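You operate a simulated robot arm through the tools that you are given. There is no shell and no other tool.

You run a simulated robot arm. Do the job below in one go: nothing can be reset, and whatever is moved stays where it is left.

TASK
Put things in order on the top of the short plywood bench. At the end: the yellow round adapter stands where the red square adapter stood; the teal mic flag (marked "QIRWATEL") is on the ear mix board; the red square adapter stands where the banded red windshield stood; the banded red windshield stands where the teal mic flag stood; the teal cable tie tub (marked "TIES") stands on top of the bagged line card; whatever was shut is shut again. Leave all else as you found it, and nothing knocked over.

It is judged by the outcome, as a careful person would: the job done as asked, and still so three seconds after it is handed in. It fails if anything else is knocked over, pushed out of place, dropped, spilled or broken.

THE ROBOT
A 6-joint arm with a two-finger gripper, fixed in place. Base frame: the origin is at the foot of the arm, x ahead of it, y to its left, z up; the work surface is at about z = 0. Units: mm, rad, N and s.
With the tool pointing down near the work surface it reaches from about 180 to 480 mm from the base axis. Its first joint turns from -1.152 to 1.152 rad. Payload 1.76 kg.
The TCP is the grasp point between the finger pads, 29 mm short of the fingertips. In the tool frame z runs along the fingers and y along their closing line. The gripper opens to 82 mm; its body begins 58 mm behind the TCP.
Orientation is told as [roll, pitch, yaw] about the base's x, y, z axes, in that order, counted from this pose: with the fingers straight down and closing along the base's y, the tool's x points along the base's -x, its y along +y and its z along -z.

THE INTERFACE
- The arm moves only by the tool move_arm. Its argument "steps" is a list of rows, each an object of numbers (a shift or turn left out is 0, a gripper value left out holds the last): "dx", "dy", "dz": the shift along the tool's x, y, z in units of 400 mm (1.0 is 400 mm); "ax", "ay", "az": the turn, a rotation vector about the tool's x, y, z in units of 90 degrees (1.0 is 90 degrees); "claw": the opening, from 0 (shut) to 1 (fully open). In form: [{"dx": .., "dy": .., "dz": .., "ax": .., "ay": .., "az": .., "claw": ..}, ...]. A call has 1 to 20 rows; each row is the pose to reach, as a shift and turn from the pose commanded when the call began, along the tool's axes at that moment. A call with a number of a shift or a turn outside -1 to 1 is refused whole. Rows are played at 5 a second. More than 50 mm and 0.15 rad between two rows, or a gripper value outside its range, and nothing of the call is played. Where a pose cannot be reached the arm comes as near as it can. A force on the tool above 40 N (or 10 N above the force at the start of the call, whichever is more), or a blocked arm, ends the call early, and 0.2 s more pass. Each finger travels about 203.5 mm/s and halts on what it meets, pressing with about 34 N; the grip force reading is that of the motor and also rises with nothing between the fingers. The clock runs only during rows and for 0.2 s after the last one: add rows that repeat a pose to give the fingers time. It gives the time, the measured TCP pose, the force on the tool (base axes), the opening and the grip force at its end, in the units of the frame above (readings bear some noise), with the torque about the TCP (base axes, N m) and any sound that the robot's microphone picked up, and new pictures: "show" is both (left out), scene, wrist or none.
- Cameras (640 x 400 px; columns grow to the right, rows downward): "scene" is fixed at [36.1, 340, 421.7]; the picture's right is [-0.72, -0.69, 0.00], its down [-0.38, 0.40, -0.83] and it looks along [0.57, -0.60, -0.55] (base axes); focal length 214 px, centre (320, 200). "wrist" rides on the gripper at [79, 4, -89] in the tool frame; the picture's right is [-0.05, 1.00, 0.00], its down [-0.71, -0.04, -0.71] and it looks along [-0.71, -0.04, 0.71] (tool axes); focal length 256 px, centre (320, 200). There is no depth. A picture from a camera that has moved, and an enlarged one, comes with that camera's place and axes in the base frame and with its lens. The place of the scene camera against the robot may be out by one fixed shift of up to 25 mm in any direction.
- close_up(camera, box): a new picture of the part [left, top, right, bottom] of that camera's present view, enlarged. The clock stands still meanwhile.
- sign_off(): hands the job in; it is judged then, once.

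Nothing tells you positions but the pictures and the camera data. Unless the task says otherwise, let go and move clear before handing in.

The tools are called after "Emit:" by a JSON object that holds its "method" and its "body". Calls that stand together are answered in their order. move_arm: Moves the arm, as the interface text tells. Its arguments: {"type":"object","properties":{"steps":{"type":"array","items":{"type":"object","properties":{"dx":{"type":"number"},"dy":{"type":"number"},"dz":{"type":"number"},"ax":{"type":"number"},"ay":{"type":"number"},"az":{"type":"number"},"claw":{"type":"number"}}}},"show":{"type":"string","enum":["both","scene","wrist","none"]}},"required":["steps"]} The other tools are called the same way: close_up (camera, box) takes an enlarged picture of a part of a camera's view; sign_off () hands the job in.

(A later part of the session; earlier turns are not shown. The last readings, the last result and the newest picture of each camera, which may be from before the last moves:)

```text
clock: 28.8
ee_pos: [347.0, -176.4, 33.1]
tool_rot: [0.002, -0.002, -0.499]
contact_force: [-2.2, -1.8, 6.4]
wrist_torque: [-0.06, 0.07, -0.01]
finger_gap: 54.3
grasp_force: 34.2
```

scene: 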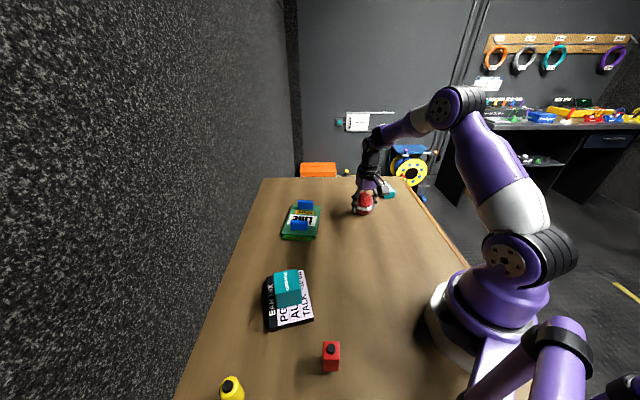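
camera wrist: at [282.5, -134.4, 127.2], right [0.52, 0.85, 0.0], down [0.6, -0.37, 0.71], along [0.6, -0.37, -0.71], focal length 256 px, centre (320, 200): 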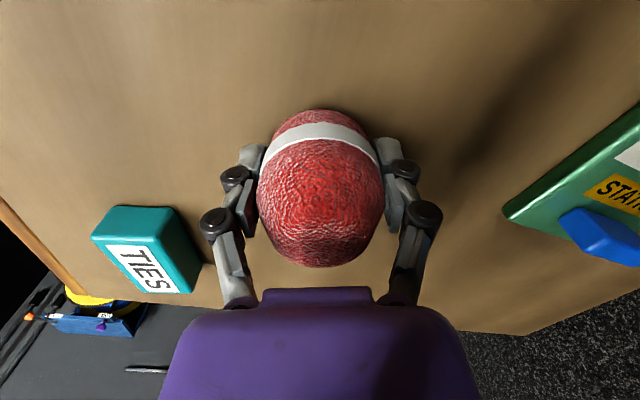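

The windshield is touching the bench at the flag's old spot. I'll release it and rise.

Emit:
{"method": "move_arm", "body": {"steps": [{"claw": 0.68}, {"claw": 0.75}, {"claw": 0.85}, {"claw": 1.0}, {"claw": 1.0}], "show": "wrist"}}

```text
clock: 30.0
ee_pos: [347.5, -176.0, 32.0]
tool_rot: [0.002, 0.0, -0.498]
contact_force: [0.4, 0.4, -0.1]
wrist_torque: [0.04, 0.0, 0.03]
finger_gap: 81.7
grasp_force: 0.1
camera wrist: at [279.4, -134.2, 123.2], right [0.52, 0.85, 0.0], down [0.6, -0.37, 0.71], along [0.6, -0.37, -0.71], focal length 256 px, centre (320, 200)
```

wrist: 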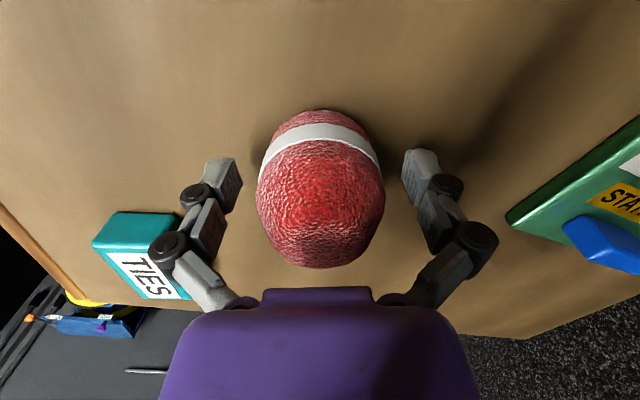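

Emit:
{"method": "move_arm", "body": {"steps": [{"dz": -0.03}, {"dz": -0.1}, {"dz": -0.2}, {"dz": -0.3}, {"dz": -0.38}, {"dz": -0.38}]}}

```text
clock: 31.4
ee_pos: [346.1, -177.9, 185.2]
tool_rot: [0.002, -0.001, -0.498]
contact_force: [1.1, 0.7, -0.1]
wrist_torque: [0.01, 0.0, 0.01]
finger_gap: 82.1
grasp_force: 0.0
camera wrist: at [279.5, -136.3, 275.5], right [0.52, 0.85, 0.0], down [0.6, -0.37, 0.71], along [0.6, -0.37, -0.71], focal length 256 px, centre (320, 200)
```

scene: 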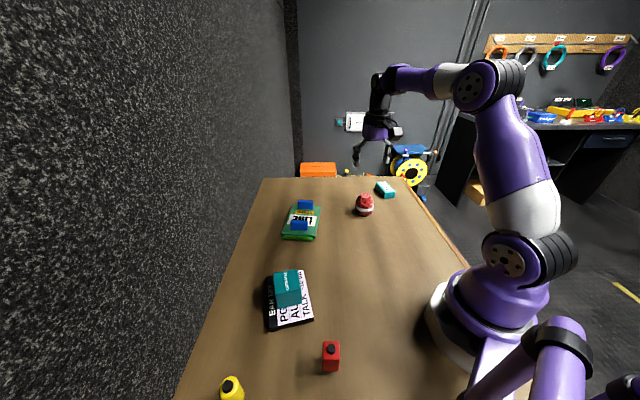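
wrist: 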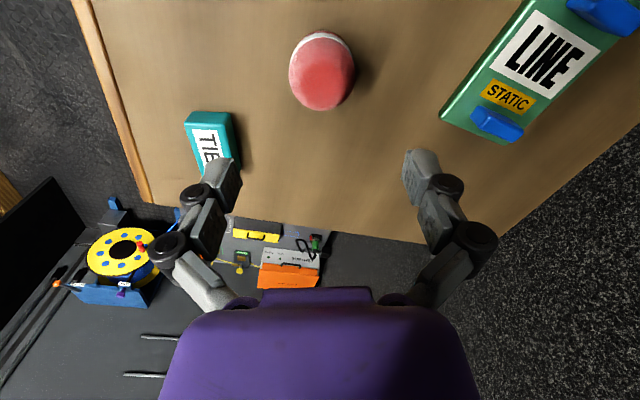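

The windshield stands where the flag was. Now I'll go to the red square adapter near (152, 221), yawed 45° to match its faces.

Emit:
{"method": "move_arm", "body": {"steps": [{"dx": 0.082, "dy": 0.0586, "dz": -0.02, "az": -0.0743}, {"dx": 0.164, "dy": 0.1172, "dz": -0.0375, "az": -0.1486}, {"dx": 0.246, "dy": 0.1758, "dz": -0.0375, "az": -0.2229}, {"dx": 0.328, "dy": 0.2344, "dz": -0.0375, "az": -0.2972}, {"dx": 0.41, "dy": 0.293, "dz": -0.0375, "az": -0.3715}, {"dx": 0.492, "dy": 0.3516, "dz": -0.0375, "az": -0.4458}, {"dx": 0.574, "dy": 0.4102, "dz": -0.0375, "az": -0.5201}, {"dx": 0.656, "dy": 0.4688, "dz": -0.0375, "az": -0.5944}, {"dx": 0.738, "dy": 0.5274, "dz": -0.0375, "az": -0.6687}, {"dx": 0.82, "dy": 0.586, "dz": -0.0375, "az": -0.743}, {"dx": 0.9026, "dy": 0.6445, "dz": -0.0375, "az": -0.817}, {"dx": 0.9026, "dy": 0.6445, "dz": -0.0375, "az": -0.817}, {"dx": 0.9026, "dy": 0.6445, "dz": -0.0375, "az": -0.817}]}}

```text
clock: 34.2
ee_pos: [154.0, 224.3, 200.8]
tool_rot: [0.001, -0.001, 0.786]
contact_force: [0.3, 0.5, -0.2]
wrist_torque: [-0.01, -0.01, 0.0]
finger_gap: 82.2
grasp_force: 0.0
camera wrist: at [95.6, 170.9, 291.3], right [-0.67, 0.74, 0.0], down [0.53, 0.47, 0.71], along [0.53, 0.47, -0.71], focal length 256 px, centre (320, 200)
```

scene: 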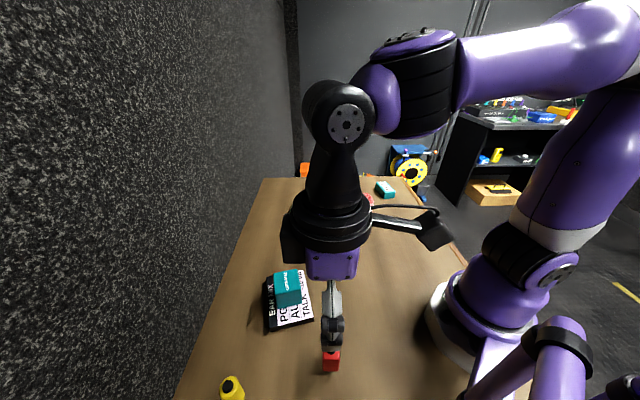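
wrist: 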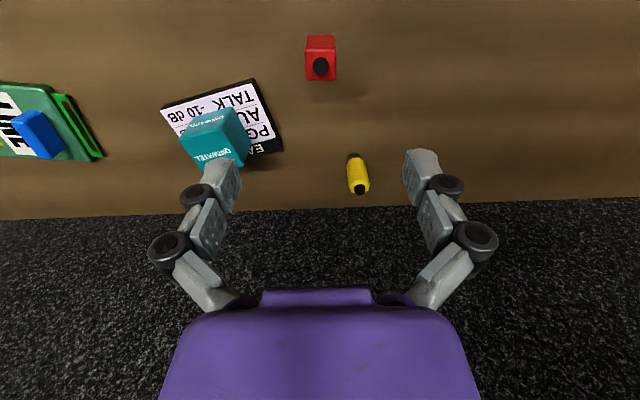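

Emit:
{"method": "close_up", "body": {"camera": "wrist", "box": [280, 20, 360, 100]}}

Emit:
{"method": "close_up", "body": {"camera": "wrist", "box": [330, 140, 390, 200]}}

Emit:
{"method": "close_up", "body": {"camera": "scene", "box": [300, 320, 380, 390]}}

Emit:
{"method": "close_up", "body": {"camera": "wrist", "box": [150, 70, 300, 170]}}

```text
5.00 times, centred on (320, 60) of wrist
camera zoom: at [95.6, 170.9, 291.3], right [-0.67, 0.74, 0.0], down [0.53, 0.47, 0.71], along [0.53, 0.47, -0.71], focal length 1280 px, centre (320, 900)
```

zoom: 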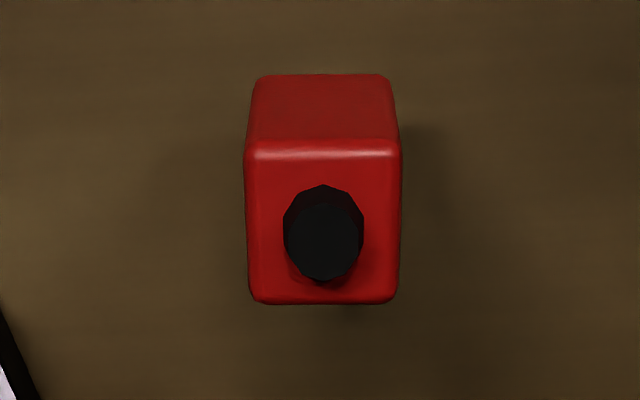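

```text
6.67 times, centred on (360, 170) of wrist
camera zoom: at [95.6, 170.9, 291.3], right [-0.67, 0.74, 0.0], down [0.53, 0.47, 0.71], along [0.53, 0.47, -0.71], focal length 1707 px, centre (53, 400)
```

zoom: 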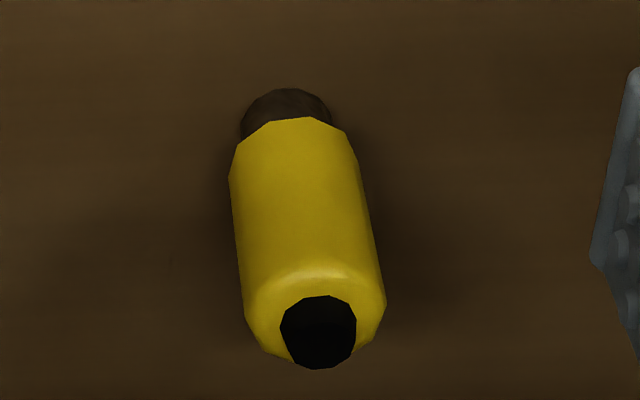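

```text
5.71 times, centred on (340, 355) of scene
camera zoom: at [36.1, 340.0, 421.7], right [-0.72, -0.69, 0.0], down [-0.38, 0.4, -0.83], along [0.57, -0.6, -0.55], focal length 1226 px, centre (206, -686)
```

zoom: 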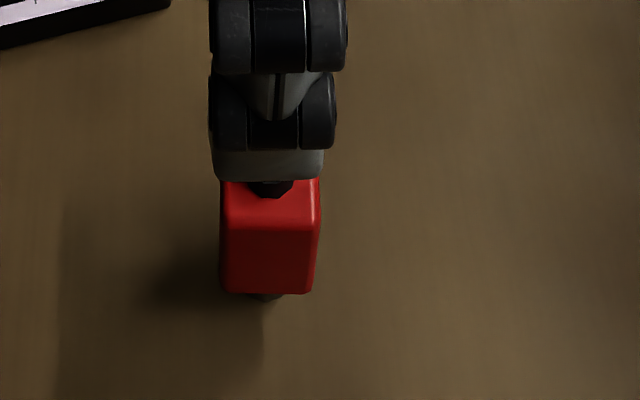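

```text
4.00 times, centred on (225, 120) of wrist
camera zoom: at [95.6, 170.9, 291.3], right [-0.67, 0.74, 0.0], down [0.53, 0.47, 0.71], along [0.53, 0.47, -0.71], focal length 1024 px, centre (700, 520)
```

zoom: 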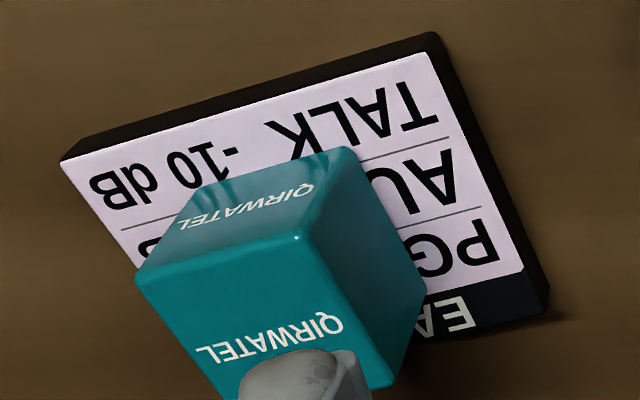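

Both adapters have a body on a narrow dark foot with a black knob on top. The red one is about 26 mm wide, centred near (149, 220). I'll refine the alignment and go partway down.

Emit:
{"method": "move_arm", "body": {"steps": [{"dx": 0.008, "dy": 0.001, "dz": 0.06, "az": 0.016}, {"dx": 0.016, "dy": 0.002, "dz": 0.13, "az": 0.032}, {"dx": 0.016, "dy": 0.002, "dz": 0.2, "az": 0.032}, {"dx": 0.016, "dy": 0.002, "dz": 0.2, "az": 0.032}], "show": "wrist"}}

Emit:
{"method": "close_up", "body": {"camera": "wrist", "box": [260, 40, 380, 140]}}

```text
clock: 35.2
ee_pos: [148.0, 218.9, 121.5]
tool_rot: [0.001, 0.0, 0.735]
contact_force: [0.0, 0.5, 0.4]
wrist_torque: [-0.01, -0.03, -0.01]
finger_gap: 81.9
grasp_force: 0.0
camera wrist: at [86.6, 168.0, 211.7], right [-0.63, 0.78, 0.0], down [0.55, 0.44, 0.71], along [0.55, 0.45, -0.71], focal length 256 px, centre (320, 200)
```

wrist: 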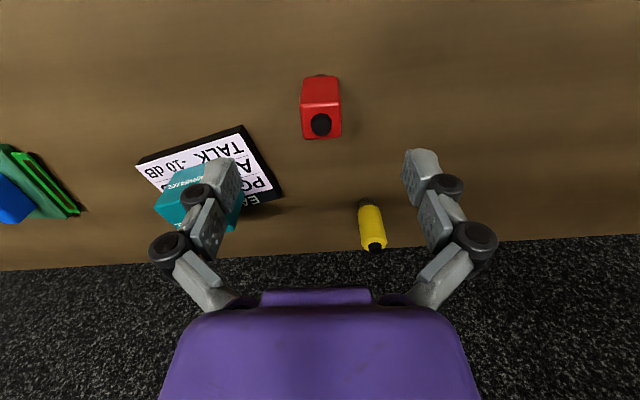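

```text
4.00 times, centred on (320, 90) of wrist
camera zoom: at [86.6, 168.0, 211.7], right [-0.63, 0.78, 0.0], down [0.55, 0.44, 0.71], along [0.55, 0.45, -0.71], focal length 1024 px, centre (320, 640)
```

zoom: 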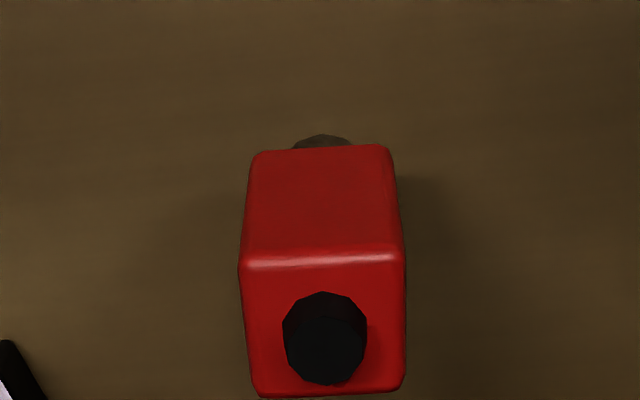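

Triangulating the two views gives a foot from z=0 to 20, a body from 20 to 62 and a knob top at about 68. The gripper is aligned, so I'll descend to z≈40.

Emit:
{"method": "move_arm", "body": {"steps": [{"dy": 0.0015, "dz": 0.07}, {"dy": 0.0015, "dz": 0.14}, {"dy": 0.0015, "dz": 0.19}, {"dy": 0.0015, "dz": 0.203}, {"dy": 0.0015, "dz": 0.203}]}}

Emit:
{"method": "close_up", "body": {"camera": "wrist", "box": [200, 100, 440, 250]}}

```text
clock: 36.4
ee_pos: [146.0, 215.5, 40.0]
tool_rot: [0.001, -0.003, 0.734]
contact_force: [-0.4, 0.8, -0.5]
wrist_torque: [-0.01, 0.02, 0.01]
finger_gap: 82.0
grasp_force: 0.0
camera wrist: at [85.7, 165.6, 129.8], right [-0.63, 0.78, 0.0], down [0.55, 0.44, 0.71], along [0.55, 0.45, -0.71], focal length 256 px, centre (320, 200)
```

scene: 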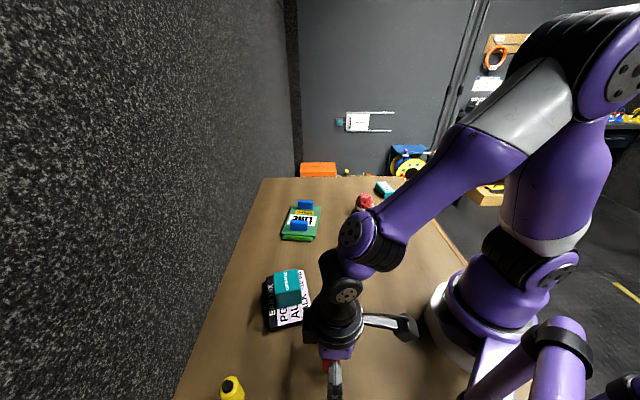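
wrist: 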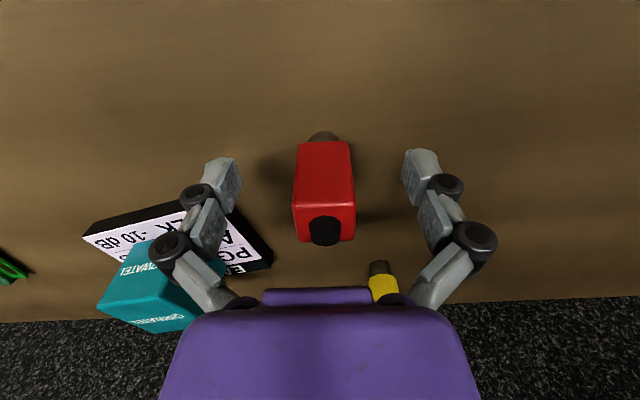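

```text
2.67 times, centred on (320, 175) of wrist
camera zoom: at [85.7, 165.6, 129.8], right [-0.63, 0.78, 0.0], down [0.55, 0.44, 0.71], along [0.55, 0.45, -0.71], focal length 683 px, centre (320, 267)
```

zoom: 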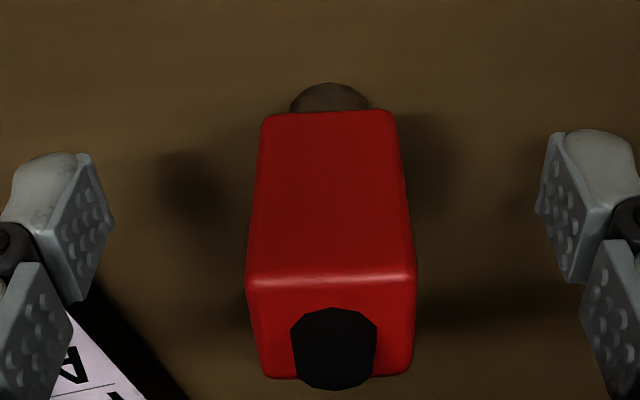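

At this height the gripper has drifted about 4 mm back and 2 mm sideways. I'll correct that and then close slowly.

Emit:
{"method": "move_arm", "body": {"steps": [{"dx": -0.005, "dy": 0.003}, {"dx": -0.0095, "dy": 0.005}, {"dx": -0.0095, "dy": 0.005}, {"dx": -0.0095, "dy": 0.005}], "show": "wrist"}}

Emit:
{"method": "close_up", "body": {"camera": "wrist", "box": [200, 100, 440, 250]}}

```text
clock: 37.4
ee_pos: [149.6, 221.7, 39.2]
tool_rot: [0.002, -0.003, 0.735]
contact_force: [-0.9, -0.3, 0.1]
wrist_torque: [0.03, -0.04, -0.02]
finger_gap: 82.0
grasp_force: 0.0
camera wrist: at [87.5, 170.9, 129.0], right [-0.63, 0.78, 0.0], down [0.55, 0.44, 0.71], along [0.55, 0.45, -0.71], focal length 256 px, centre (320, 200)
```

wrist: 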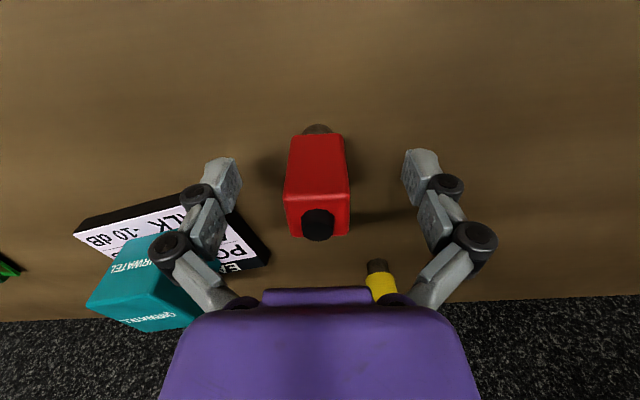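

```text
2.67 times, centred on (320, 175) of wrist
camera zoom: at [87.5, 170.9, 129.0], right [-0.63, 0.78, 0.0], down [0.55, 0.44, 0.71], along [0.55, 0.45, -0.71], focal length 683 px, centre (320, 267)
```

zoom: 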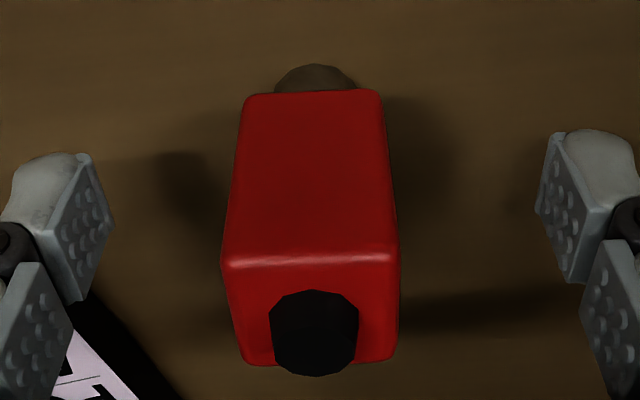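

Emit:
{"method": "move_arm", "body": {"steps": [{"dy": -0.002}, {"dy": -0.002, "claw": 0.6}, {"dy": -0.002, "claw": 0.45}, {"dy": -0.002, "claw": 0.38}, {"dy": -0.002, "claw": 0.34}, {"dy": -0.002, "claw": 0.3}, {"dy": -0.002, "claw": 0.2}, {"dy": -0.002, "claw": 0.1}, {"dy": -0.002, "claw": 0.1}]}}

Emit:
{"method": "close_up", "body": {"camera": "wrist", "box": [200, 100, 440, 250]}}

```text
clock: 39.4
ee_pos: [151.1, 220.8, 39.7]
tool_rot: [0.0, -0.001, 0.735]
contact_force: [-0.1, 0.1, 3.4]
wrist_torque: [0.01, 0.02, 0.01]
finger_gap: 24.7
grasp_force: 33.7
camera wrist: at [88.4, 170.9, 129.5], right [-0.63, 0.78, 0.0], down [0.55, 0.44, 0.71], along [0.55, 0.45, -0.71], focal length 256 px, centre (320, 200)
```

scene: 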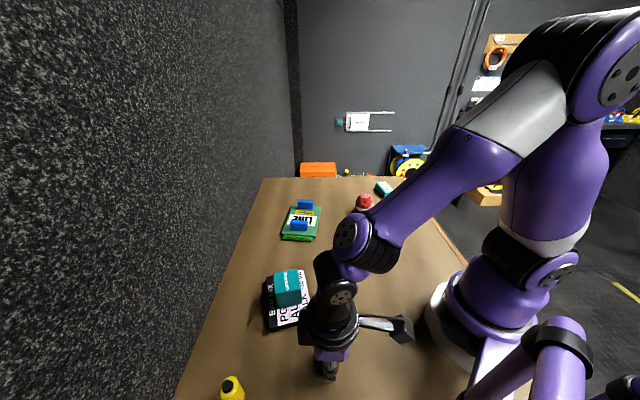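
wrist: 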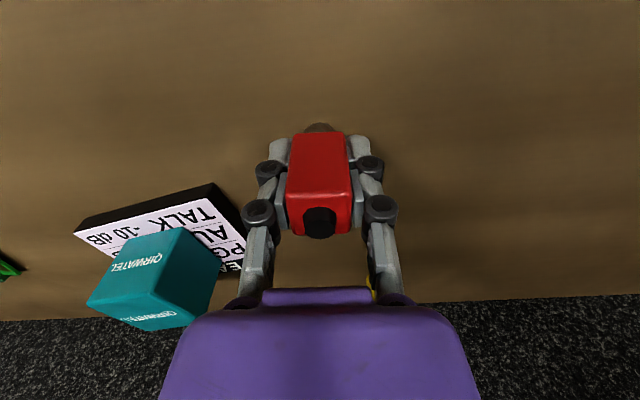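

```text
2.67 times, centred on (320, 175) of wrist
camera zoom: at [88.4, 170.9, 129.5], right [-0.63, 0.78, 0.0], down [0.55, 0.44, 0.71], along [0.55, 0.45, -0.71], focal length 683 px, centre (320, 267)
```

zoom: 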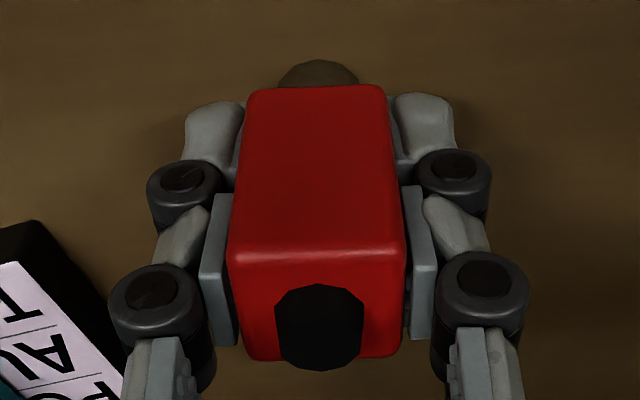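

The red adapter is gripped, and its spot is recorded as (149.5, 220). I'll lift it and check.

Emit:
{"method": "move_arm", "body": {"steps": [{"dz": -0.02}, {"dz": -0.06}, {"dz": -0.14}, {"dz": -0.23}, {"dz": -0.23}]}}

```text
clock: 40.6
ee_pos: [151.8, 222.5, 130.8]
tool_rot: [-0.001, 0.0, 0.734]
contact_force: [-0.6, 0.3, -0.2]
wrist_torque: [0.02, 0.03, 0.02]
finger_gap: 24.5
grasp_force: 34.4
camera wrist: at [89.8, 172.0, 220.4], right [-0.63, 0.78, 0.0], down [0.55, 0.44, 0.71], along [0.55, 0.45, -0.71], focal length 256 px, centre (320, 200)
```

scene: 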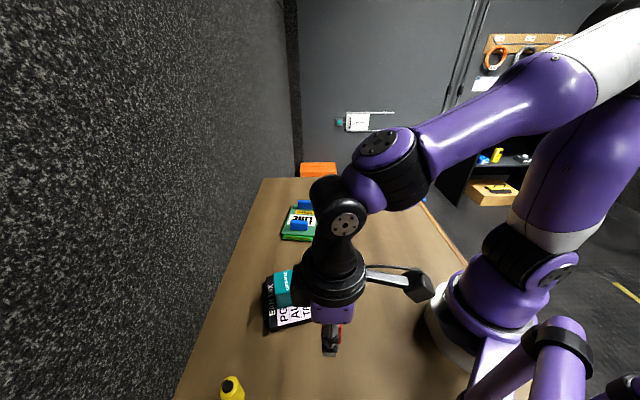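
wrist: 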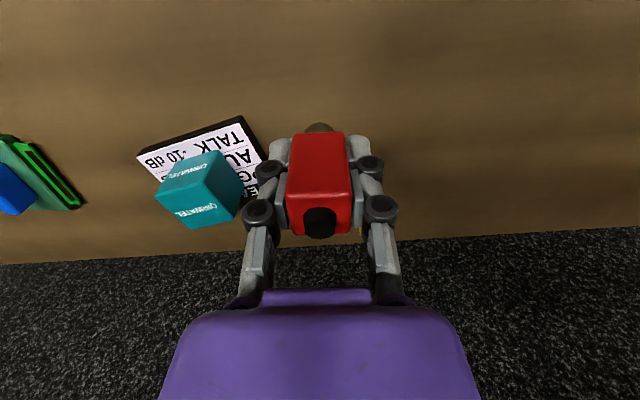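

Emit:
{"method": "move_arm", "body": {"steps": [{"dx": 0.016, "dy": -0.095, "dz": -0.02, "az": 0.089}, {"dx": 0.032, "dy": -0.19, "dz": -0.03, "az": 0.178}, {"dx": 0.049, "dy": -0.284, "dz": -0.03, "az": 0.267}, {"dx": 0.065, "dy": -0.379, "dz": -0.03, "az": 0.356}, {"dx": 0.081, "dy": -0.474, "dz": -0.03, "az": 0.445}, {"dx": 0.155, "dy": -0.523, "dz": -0.03, "az": 0.534}, {"dx": 0.229, "dy": -0.573, "dz": -0.03, "az": 0.623}, {"dx": 0.303, "dy": -0.622, "dz": -0.03, "az": 0.712}, {"dx": 0.377, "dy": -0.672, "dz": -0.03, "az": 0.801}, {"dx": 0.451, "dy": -0.722, "dz": -0.03, "az": 0.89}, {"dx": 0.524, "dy": -0.771, "dz": -0.03, "az": 0.979}, {"dx": 0.524, "dy": -0.771, "dz": -0.03, "az": 0.979}, {"dx": 0.524, "dy": -0.771, "dz": -0.03, "az": 0.979}]}}

```text
clock: 43.4
ee_pos: [200.2, -146.7, 145.4]
tool_rot: [0.001, 0.0, -0.804]
contact_force: [-0.2, -0.2, -0.3]
wrist_torque: [0.0, 0.0, -0.01]
finger_gap: 24.6
grasp_force: 34.4
camera wrist: at [148.7, -86.0, 235.6], right [0.76, 0.65, 0.0], down [0.46, -0.54, 0.71], along [0.46, -0.53, -0.71], focal length 256 px, centre (320, 200)
```

scene: 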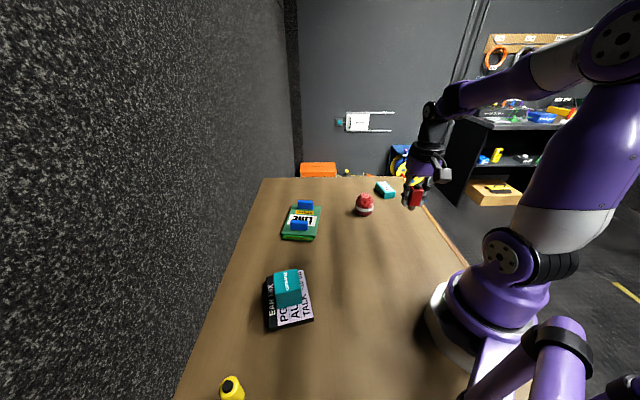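
wrist: 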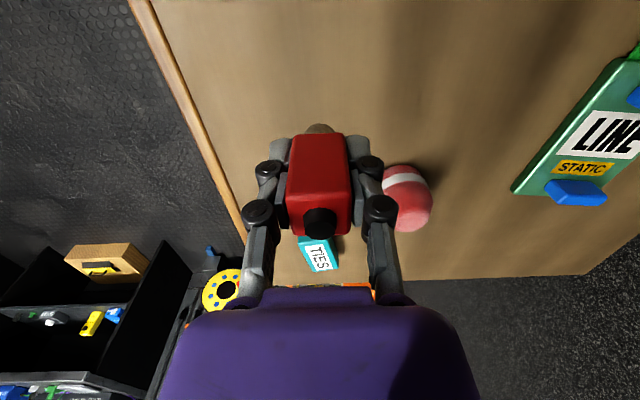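

Emit:
{"method": "move_arm", "body": {"steps": [{"dx": -0.0075, "dy": 0.0045, "dz": 0.08}, {"dx": -0.0075, "dy": 0.0045, "dz": 0.16}, {"dx": -0.0075, "dy": 0.0045, "dz": 0.22}, {"dx": -0.0075, "dy": 0.0045, "dz": 0.245}, {"dx": -0.0075, "dy": 0.0045, "dz": 0.245}], "show": "scene"}}

```text
clock: 44.6
ee_pos: [204.1, -148.5, 46.3]
tool_rot: [0.003, -0.001, -0.803]
contact_force: [0.1, -0.1, -0.8]
wrist_torque: [-0.02, 0.02, 0.03]
finger_gap: 24.4
grasp_force: 33.7
```

scene: 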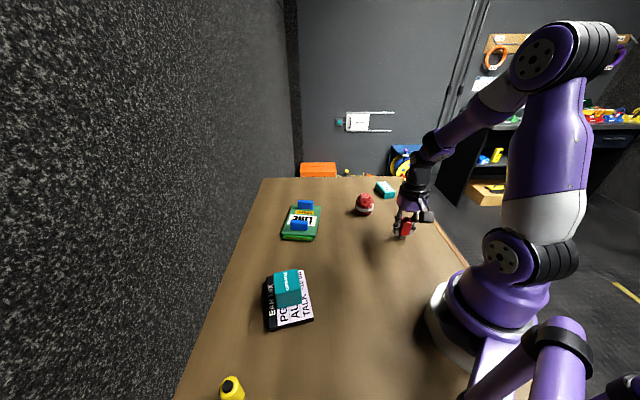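

Emit:
{"method": "move_arm", "body": {"steps": [{"dz": 0.006}, {"dz": 0.011}, {"dz": 0.0135}, {"dz": 0.016}, {"dz": 0.016}], "show": "none"}}

```text
clock: 45.8
ee_pos: [204.3, -148.1, 39.5]
tool_rot: [0.002, -0.002, -0.803]
contact_force: [-1.6, 2.1, 25.8]
wrist_torque: [0.12, 0.11, -0.02]
finger_gap: 24.6
grasp_force: 34.1
```

Emit:
{"method": "move_arm", "body": {"steps": [{"dz": -0.001}, {"dz": -0.002}, {"dz": -0.002}], "show": "wrist"}}

Emit:
{"method": "close_up", "body": {"camera": "scene", "box": [370, 190, 450, 250]}}

```text
clock: 46.6
ee_pos: [203.1, -147.6, 38.2]
tool_rot: [-0.001, 0.001, -0.803]
contact_force: [0.4, 0.3, -0.2]
wrist_torque: [0.01, 0.01, 0.02]
finger_gap: 24.6
grasp_force: 34.1
camera wrist: at [152.1, -87.8, 129.1], right [0.76, 0.66, 0.0], down [0.46, -0.54, 0.71], along [0.46, -0.53, -0.71], focal length 256 px, centre (320, 200)
```

wrist: 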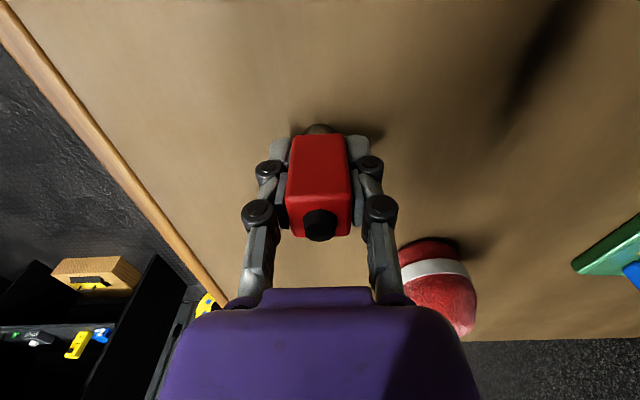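

```text
6.67 times, centred on (410, 220) of scene
camera zoom: at [36.1, 340.0, 421.7], right [-0.72, -0.69, 0.0], down [-0.38, 0.4, -0.83], along [0.57, -0.6, -0.55], focal length 1430 px, centre (-280, 67)
```

zoom: 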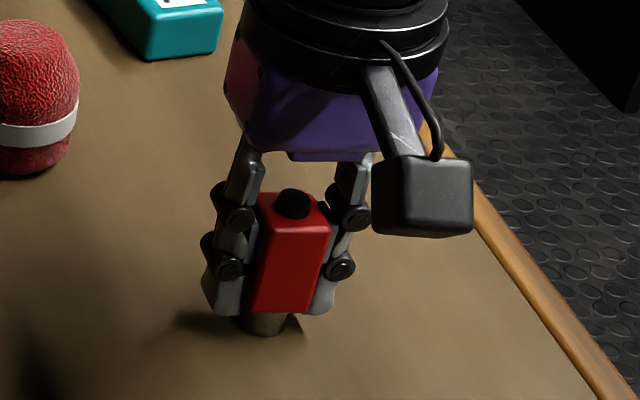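

The foot is down with almost no contact load. I'll open the fingers in small steps.

Emit:
{"method": "move_arm", "body": {"steps": [{"claw": 0.33}, {"claw": 0.38}, {"claw": 0.45}, {"claw": 0.6}, {"claw": 0.8}, {"claw": 0.8}], "show": "wrist"}}

Emit:
{"method": "close_up", "body": {"camera": "scene", "box": [370, 190, 450, 250]}}

```text
clock: 48.0
ee_pos: [203.8, -147.8, 39.3]
tool_rot: [0.003, 0.0, -0.803]
contact_force: [-0.5, 0.0, -0.9]
wrist_torque: [0.02, 0.0, 0.05]
finger_gap: 65.6
grasp_force: 0.2
camera wrist: at [152.4, -88.0, 129.4], right [0.76, 0.66, 0.0], down [0.46, -0.54, 0.71], along [0.46, -0.53, -0.71], focal length 256 px, centre (320, 200)
```

wrist: 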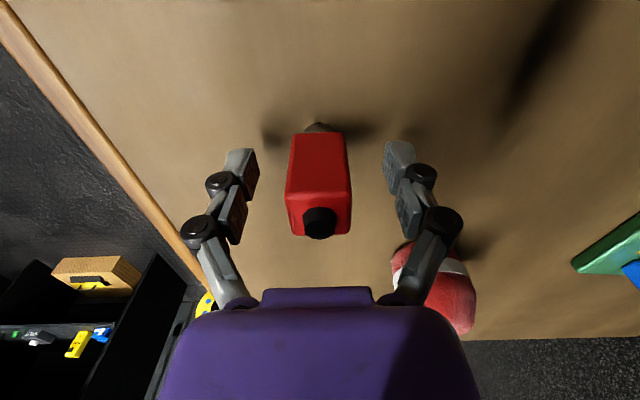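

```text
6.67 times, centred on (410, 220) of scene
camera zoom: at [36.1, 340.0, 421.7], right [-0.72, -0.69, 0.0], down [-0.38, 0.4, -0.83], along [0.57, -0.6, -0.55], focal length 1430 px, centre (-280, 67)
```

zoom: 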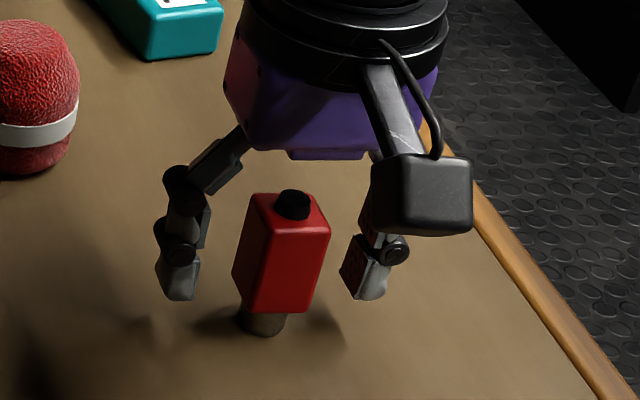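

The red adapter is standing free. I'll rise and go to the yellow adapter.

Emit:
{"method": "move_arm", "body": {"steps": [{"dz": -0.03}, {"dz": -0.1}, {"dz": -0.2}, {"dz": -0.3}, {"dz": -0.38}, {"dz": -0.38}]}}

```text
clock: 49.4
ee_pos: [205.3, -150.6, 193.2]
tool_rot: [0.0, -0.001, -0.802]
contact_force: [-0.1, 0.0, -1.0]
wrist_torque: [-0.03, 0.01, 0.01]
finger_gap: 65.7
grasp_force: 0.0
camera wrist: at [152.8, -90.0, 282.7], right [0.76, 0.66, 0.0], down [0.46, -0.54, 0.71], along [0.46, -0.53, -0.71], focal length 256 px, centre (320, 200)
```

scene: 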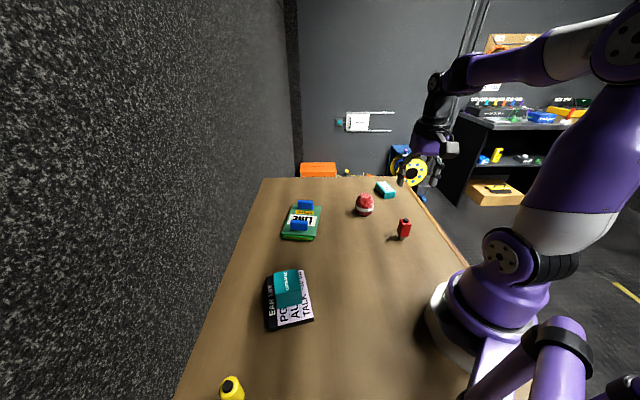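
wrist: 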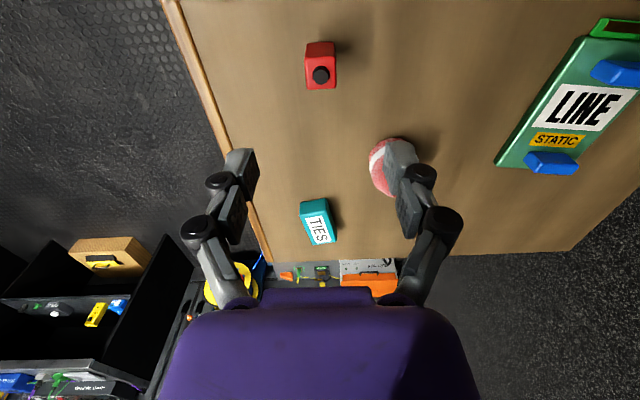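

The red adapter is placed. The tub is close by, so I'll measure it and the line card from this view.

Emit:
{"method": "close_up", "body": {"camera": "wrist", "box": [270, 180, 370, 260]}}

Emit:
{"method": "close_up", "body": {"camera": "wrist", "box": [480, 10, 640, 190]}}

```text
5.00 times, centred on (320, 220) of wrist
camera zoom: at [152.8, -90.0, 282.7], right [0.76, 0.66, 0.0], down [0.46, -0.54, 0.71], along [0.46, -0.53, -0.71], focal length 1280 px, centre (320, 100)
```

zoom: 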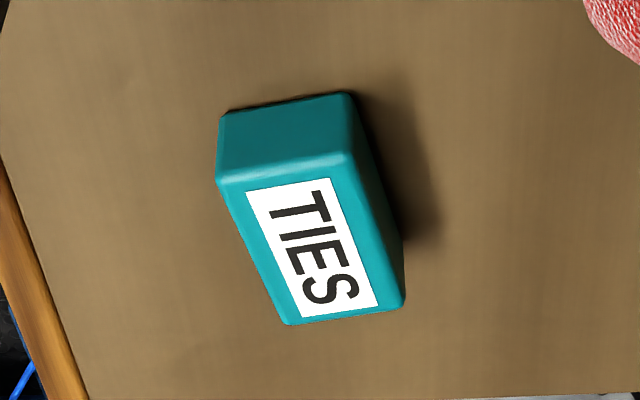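

```text
2.22 times, centred on (560, 100) of wrist
camera zoom: at [152.8, -90.0, 282.7], right [0.76, 0.66, 0.0], down [0.46, -0.54, 0.71], along [0.46, -0.53, -0.71], focal length 569 px, centre (-213, 422)
```

zoom: 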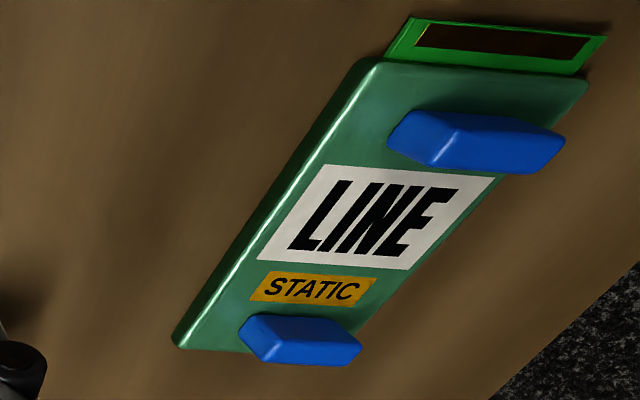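

From this view the tub is 76×42×28 mm and centred near (362, -333), right at the reach limit, so I'll grip it toward its near end. On the card there is about 91 mm between the blocks, which leaves plenty of room to set the tub crosswise. Now I'll move above the tub's near part.

Emit:
{"method": "move_arm", "body": {"steps": [{"dx": -0.09, "dy": -0.0075, "dz": 0.01, "az": -0.021, "claw": 1}, {"dx": -0.185, "dy": -0.015, "dz": 0.03, "az": -0.042}, {"dx": -0.278, "dy": -0.0225, "dz": 0.05, "az": -0.063}, {"dx": -0.37, "dy": -0.03, "dz": 0.07, "az": -0.084}, {"dx": -0.463, "dy": -0.0375, "dz": 0.09, "az": -0.105}, {"dx": -0.556, "dy": -0.045, "dz": 0.1075, "az": -0.125}, {"dx": -0.556, "dy": -0.045, "dz": 0.1075, "az": -0.125}, {"dx": -0.556, "dy": -0.045, "dz": 0.1075, "az": -0.125}]}}

```text
clock: 51.2
ee_pos: [339.8, -315.4, 147.1]
tool_rot: [0.003, 0.0, -0.607]
contact_force: [-0.1, -0.2, 0.1]
wrist_torque: [0.02, 0.03, 0.02]
finger_gap: 82.3
grasp_force: 0.0
out of reach, approached as far as the arm can: row 6, 7, 8
camera wrist: at [276.5, -267.0, 237.2], right [0.61, 0.79, 0.0], down [0.56, -0.43, 0.71], along [0.56, -0.43, -0.71], focal length 256 px, centre (320, 200)
```

scene: 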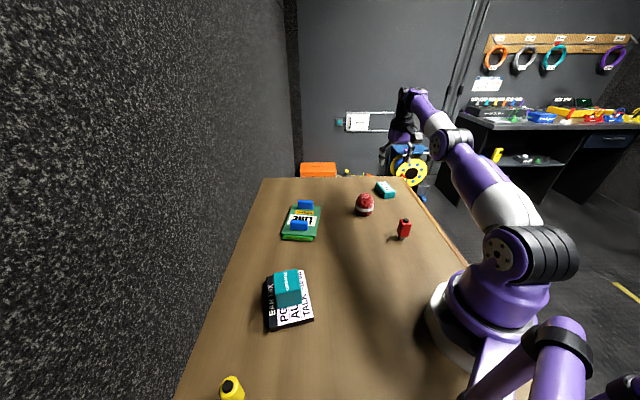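
wrist: 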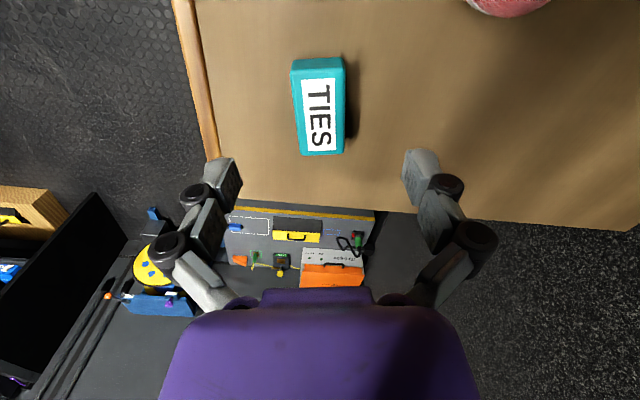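

Emit:
{"method": "close_up", "body": {"camera": "wrist", "box": [260, 40, 380, 170]}}

```text
3.08 times, centred on (320, 105) of wrist
camera zoom: at [276.5, -267.0, 237.2], right [0.61, 0.79, 0.0], down [0.56, -0.43, 0.71], along [0.56, -0.43, -0.71], focal length 788 px, centre (320, 492)
```

zoom: 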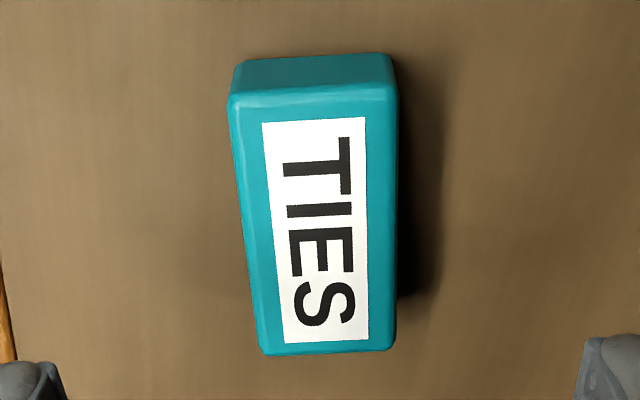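

The tub is aligned with the gripper to within 1°. I'll descend; at lower height the arm can reach a little further out.

Emit:
{"method": "move_arm", "body": {"steps": [{"dy": -0.003, "dz": 0.06}, {"dy": -0.003, "dz": 0.12}, {"dy": -0.003, "dz": 0.18}, {"dy": -0.003, "dz": 0.24}, {"dy": -0.003, "dz": 0.28}, {"dy": -0.003, "dz": 0.28}]}}

```text
clock: 52.6
ee_pos: [339.7, -316.5, 35.9]
tool_rot: [0.001, -0.001, -0.608]
contact_force: [0.0, -0.1, -0.4]
wrist_torque: [-0.01, -0.02, -0.02]
finger_gap: 81.9
grasp_force: 0.0
camera wrist: at [276.6, -268.4, 126.6], right [0.61, 0.79, 0.0], down [0.56, -0.43, 0.71], along [0.56, -0.43, -0.71], focal length 256 px, centre (320, 200)
```

scene: 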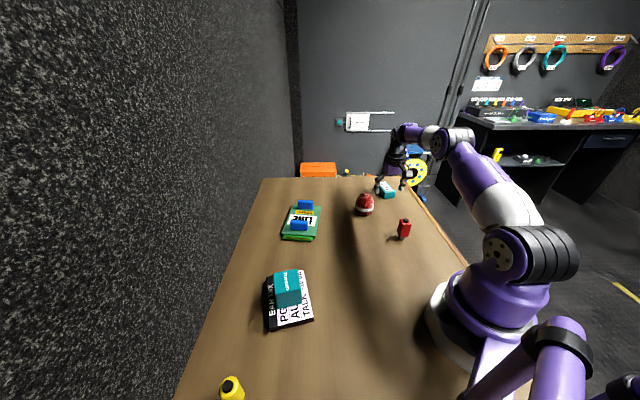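
wrist: 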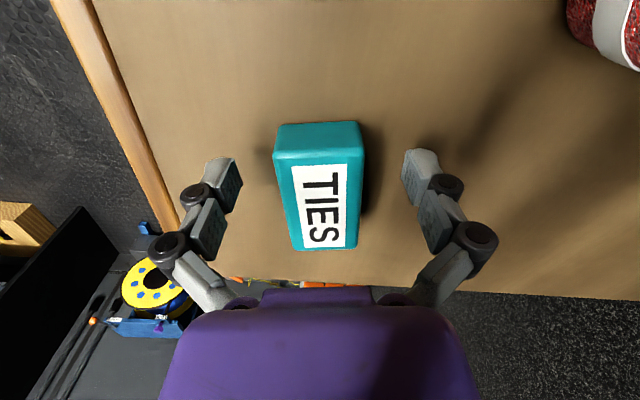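

Emit:
{"method": "move_arm", "body": {"steps": [{"dx": -0.015, "dz": 0.005}, {"dx": -0.028, "dz": 0.005}, {"dx": -0.028, "dz": 0.005}, {"dx": -0.028, "dz": 0.005}], "show": "wrist"}}

Emit:
{"method": "close_up", "body": {"camera": "wrist", "box": [200, 90, 440, 260]}}

```text
clock: 53.6
ee_pos: [348.8, -324.1, 34.2]
tool_rot: [0.001, 0.0, -0.606]
contact_force: [0.3, -0.3, -1.0]
wrist_torque: [0.0, 0.0, 0.0]
finger_gap: 82.0
grasp_force: 0.0
camera wrist: at [285.8, -275.1, 124.7], right [0.61, 0.79, 0.0], down [0.56, -0.43, 0.71], along [0.56, -0.43, -0.71], focal length 256 px, centre (320, 200)
```

wrist: 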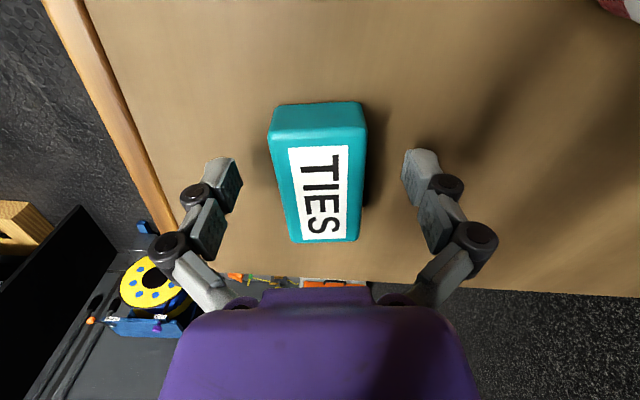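

```text
2.35 times, centred on (320, 175) of wrist
camera zoom: at [285.8, -275.1, 124.7], right [0.61, 0.79, 0.0], down [0.56, -0.43, 0.71], along [0.56, -0.43, -0.71], focal length 602 px, centre (320, 259)
```

zoom: 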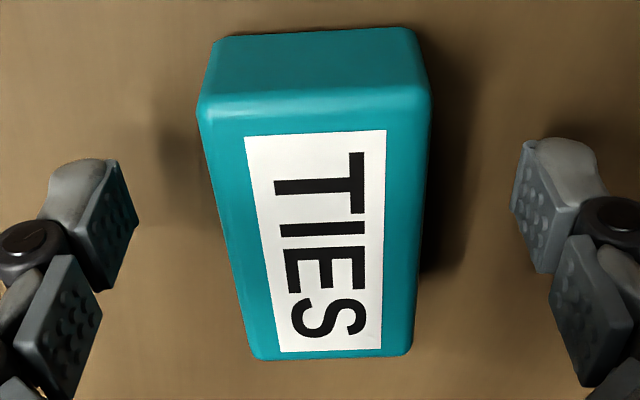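

The tub is centred laterally, with its centre about 16 mm ahead of the TCP. I'll close on it.

Emit:
{"method": "move_arm", "body": {"steps": [{"claw": 0.8}, {"claw": 0.65}, {"claw": 0.56}, {"claw": 0.5}, {"claw": 0.4}, {"claw": 0.3}, {"claw": 0.3}], "show": "wrist"}}

```text
clock: 55.2
ee_pos: [348.4, -324.3, 36.0]
tool_rot: [0.001, -0.001, -0.608]
contact_force: [-0.8, 0.1, 3.8]
wrist_torque: [0.03, -0.02, 0.0]
finger_gap: 42.9
grasp_force: 33.9
camera wrist: at [285.8, -275.1, 124.9], right [0.61, 0.79, 0.0], down [0.56, -0.43, 0.71], along [0.56, -0.43, -0.71], focal length 256 px, centre (320, 200)
```

wrist: 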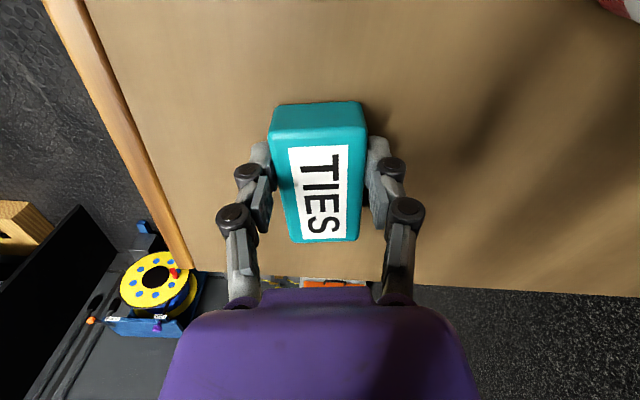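

Emit:
{"method": "move_arm", "body": {"steps": [{"dz": -0.015, "dx": 0.003}, {"dz": -0.05, "dx": 0.015}, {"dz": -0.1, "dx": 0.035}, {"dz": -0.16, "dx": 0.055}, {"dz": -0.21, "dx": 0.075}, {"dz": -0.21, "dx": 0.075}]}}

```text
clock: 56.6
ee_pos: [324.9, -305.6, 117.9]
tool_rot: [0.002, 0.001, -0.607]
contact_force: [0.3, 0.1, -1.1]
wrist_torque: [0.03, 0.01, 0.03]
finger_gap: 43.2
grasp_force: 34.2
camera wrist: at [262.6, -257.0, 208.1], right [0.61, 0.79, 0.0], down [0.56, -0.43, 0.71], along [0.56, -0.43, -0.71], focal length 256 px, centre (320, 200)
```

scene: 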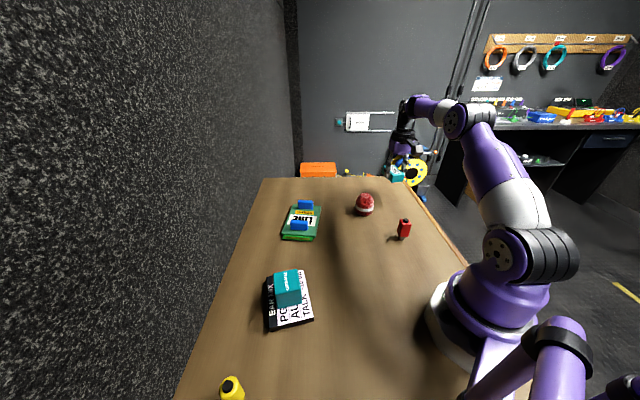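
wrist: 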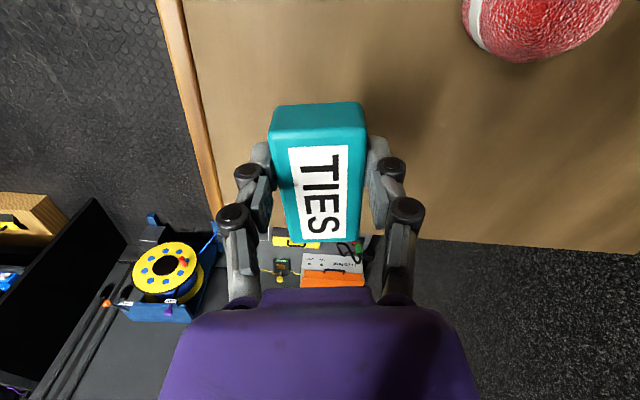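

The tub is held level. I'll carry it over to above the line card, turning it so it sits crosswise between the blue blocks.

Emit:
{"method": "move_arm", "body": {"steps": [{"dx": 0.0167, "dy": 0.04, "dz": -0.04, "az": -0.0792}, {"dx": 0.033, "dy": 0.115, "dz": -0.05, "az": -0.158}, {"dx": 0.05, "dy": 0.195, "dz": -0.05, "az": -0.238}, {"dx": 0.067, "dy": 0.275, "dz": -0.05, "az": -0.317}, {"dx": 0.083, "dy": 0.355, "dz": -0.05, "az": -0.396}, {"dx": 0.1, "dy": 0.435, "dz": -0.05, "az": -0.475}, {"dx": 0.117, "dy": 0.515, "dz": -0.05, "az": -0.554}, {"dx": 0.134, "dy": 0.595, "dz": -0.05, "az": -0.634}, {"dx": 0.15, "dy": 0.67, "dz": -0.05, "az": -0.713}, {"dx": 0.167, "dy": 0.739, "dz": -0.05, "az": -0.792}, {"dx": 0.167, "dy": 0.739, "dz": -0.05, "az": -0.792}, {"dx": 0.167, "dy": 0.739, "dz": -0.05, "az": -0.792}]}}

```text
clock: 59.2
ee_pos: [438.0, -23.4, 137.4]
tool_rot: [0.0, -0.002, 0.638]
contact_force: [-0.2, -0.6, -0.6]
wrist_torque: [-0.03, 0.01, 0.0]
finger_gap: 42.8
grasp_force: 34.0
camera wrist: at [371.5, -66.8, 228.0], right [-0.55, 0.83, 0.0], down [0.59, 0.39, 0.71], along [0.59, 0.39, -0.71], focal length 256 px, centre (320, 200)
```

scene: 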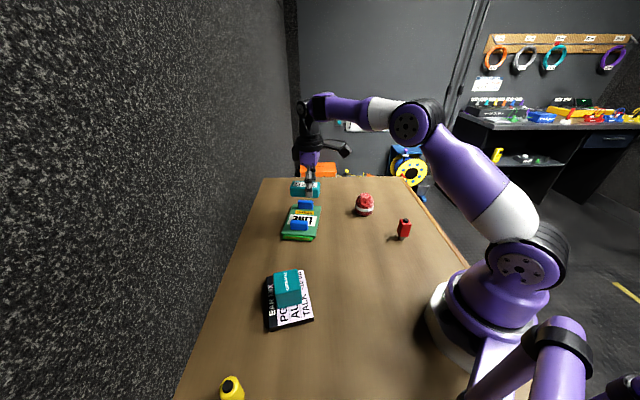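
wrist: 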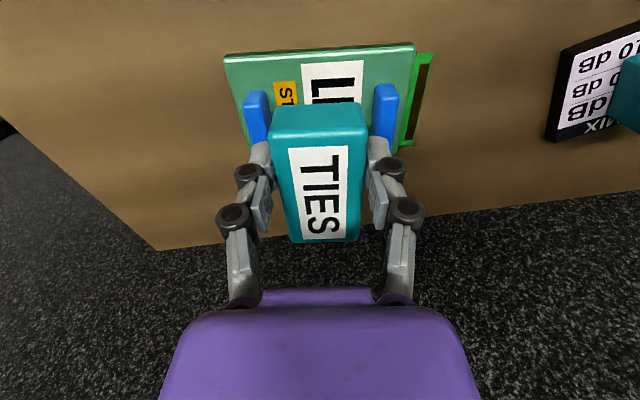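

Emit:
{"method": "close_up", "body": {"camera": "wrist", "box": [200, 20, 460, 190]}}

Emit:
{"method": "close_up", "body": {"camera": "scene", "box": [260, 160, 350, 250]}}

```text
2.35 times, centred on (330, 105) of wrist
camera zoom: at [371.5, -66.8, 228.0], right [-0.55, 0.83, 0.0], down [0.59, 0.39, 0.71], along [0.59, 0.39, -0.71], focal length 602 px, centre (296, 424)
```

zoom: 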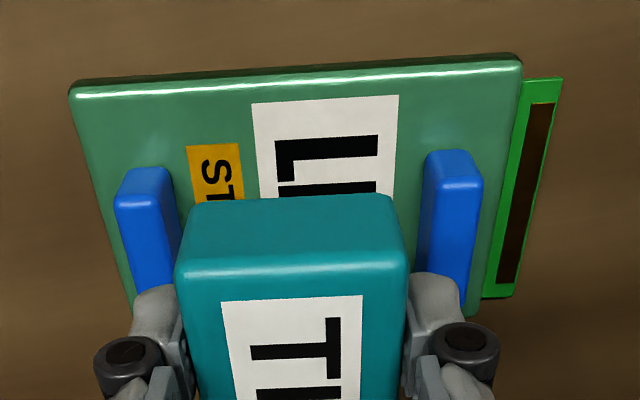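

```text
4.44 times, centred on (305, 205) of scene
camera zoom: at [36.1, 340.0, 421.7], right [-0.72, -0.69, 0.0], down [-0.38, 0.4, -0.83], along [0.57, -0.6, -0.55], focal length 953 px, centre (387, 178)
```

zoom: 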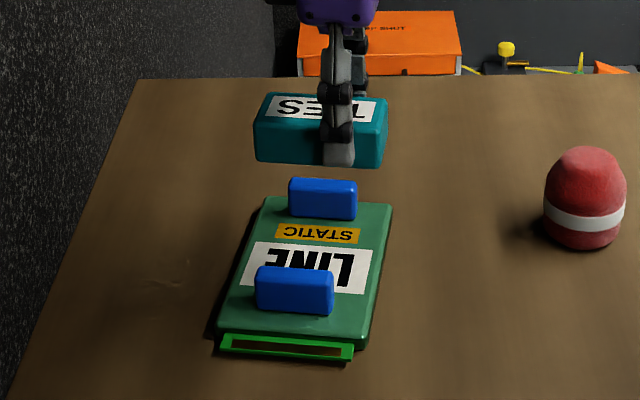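

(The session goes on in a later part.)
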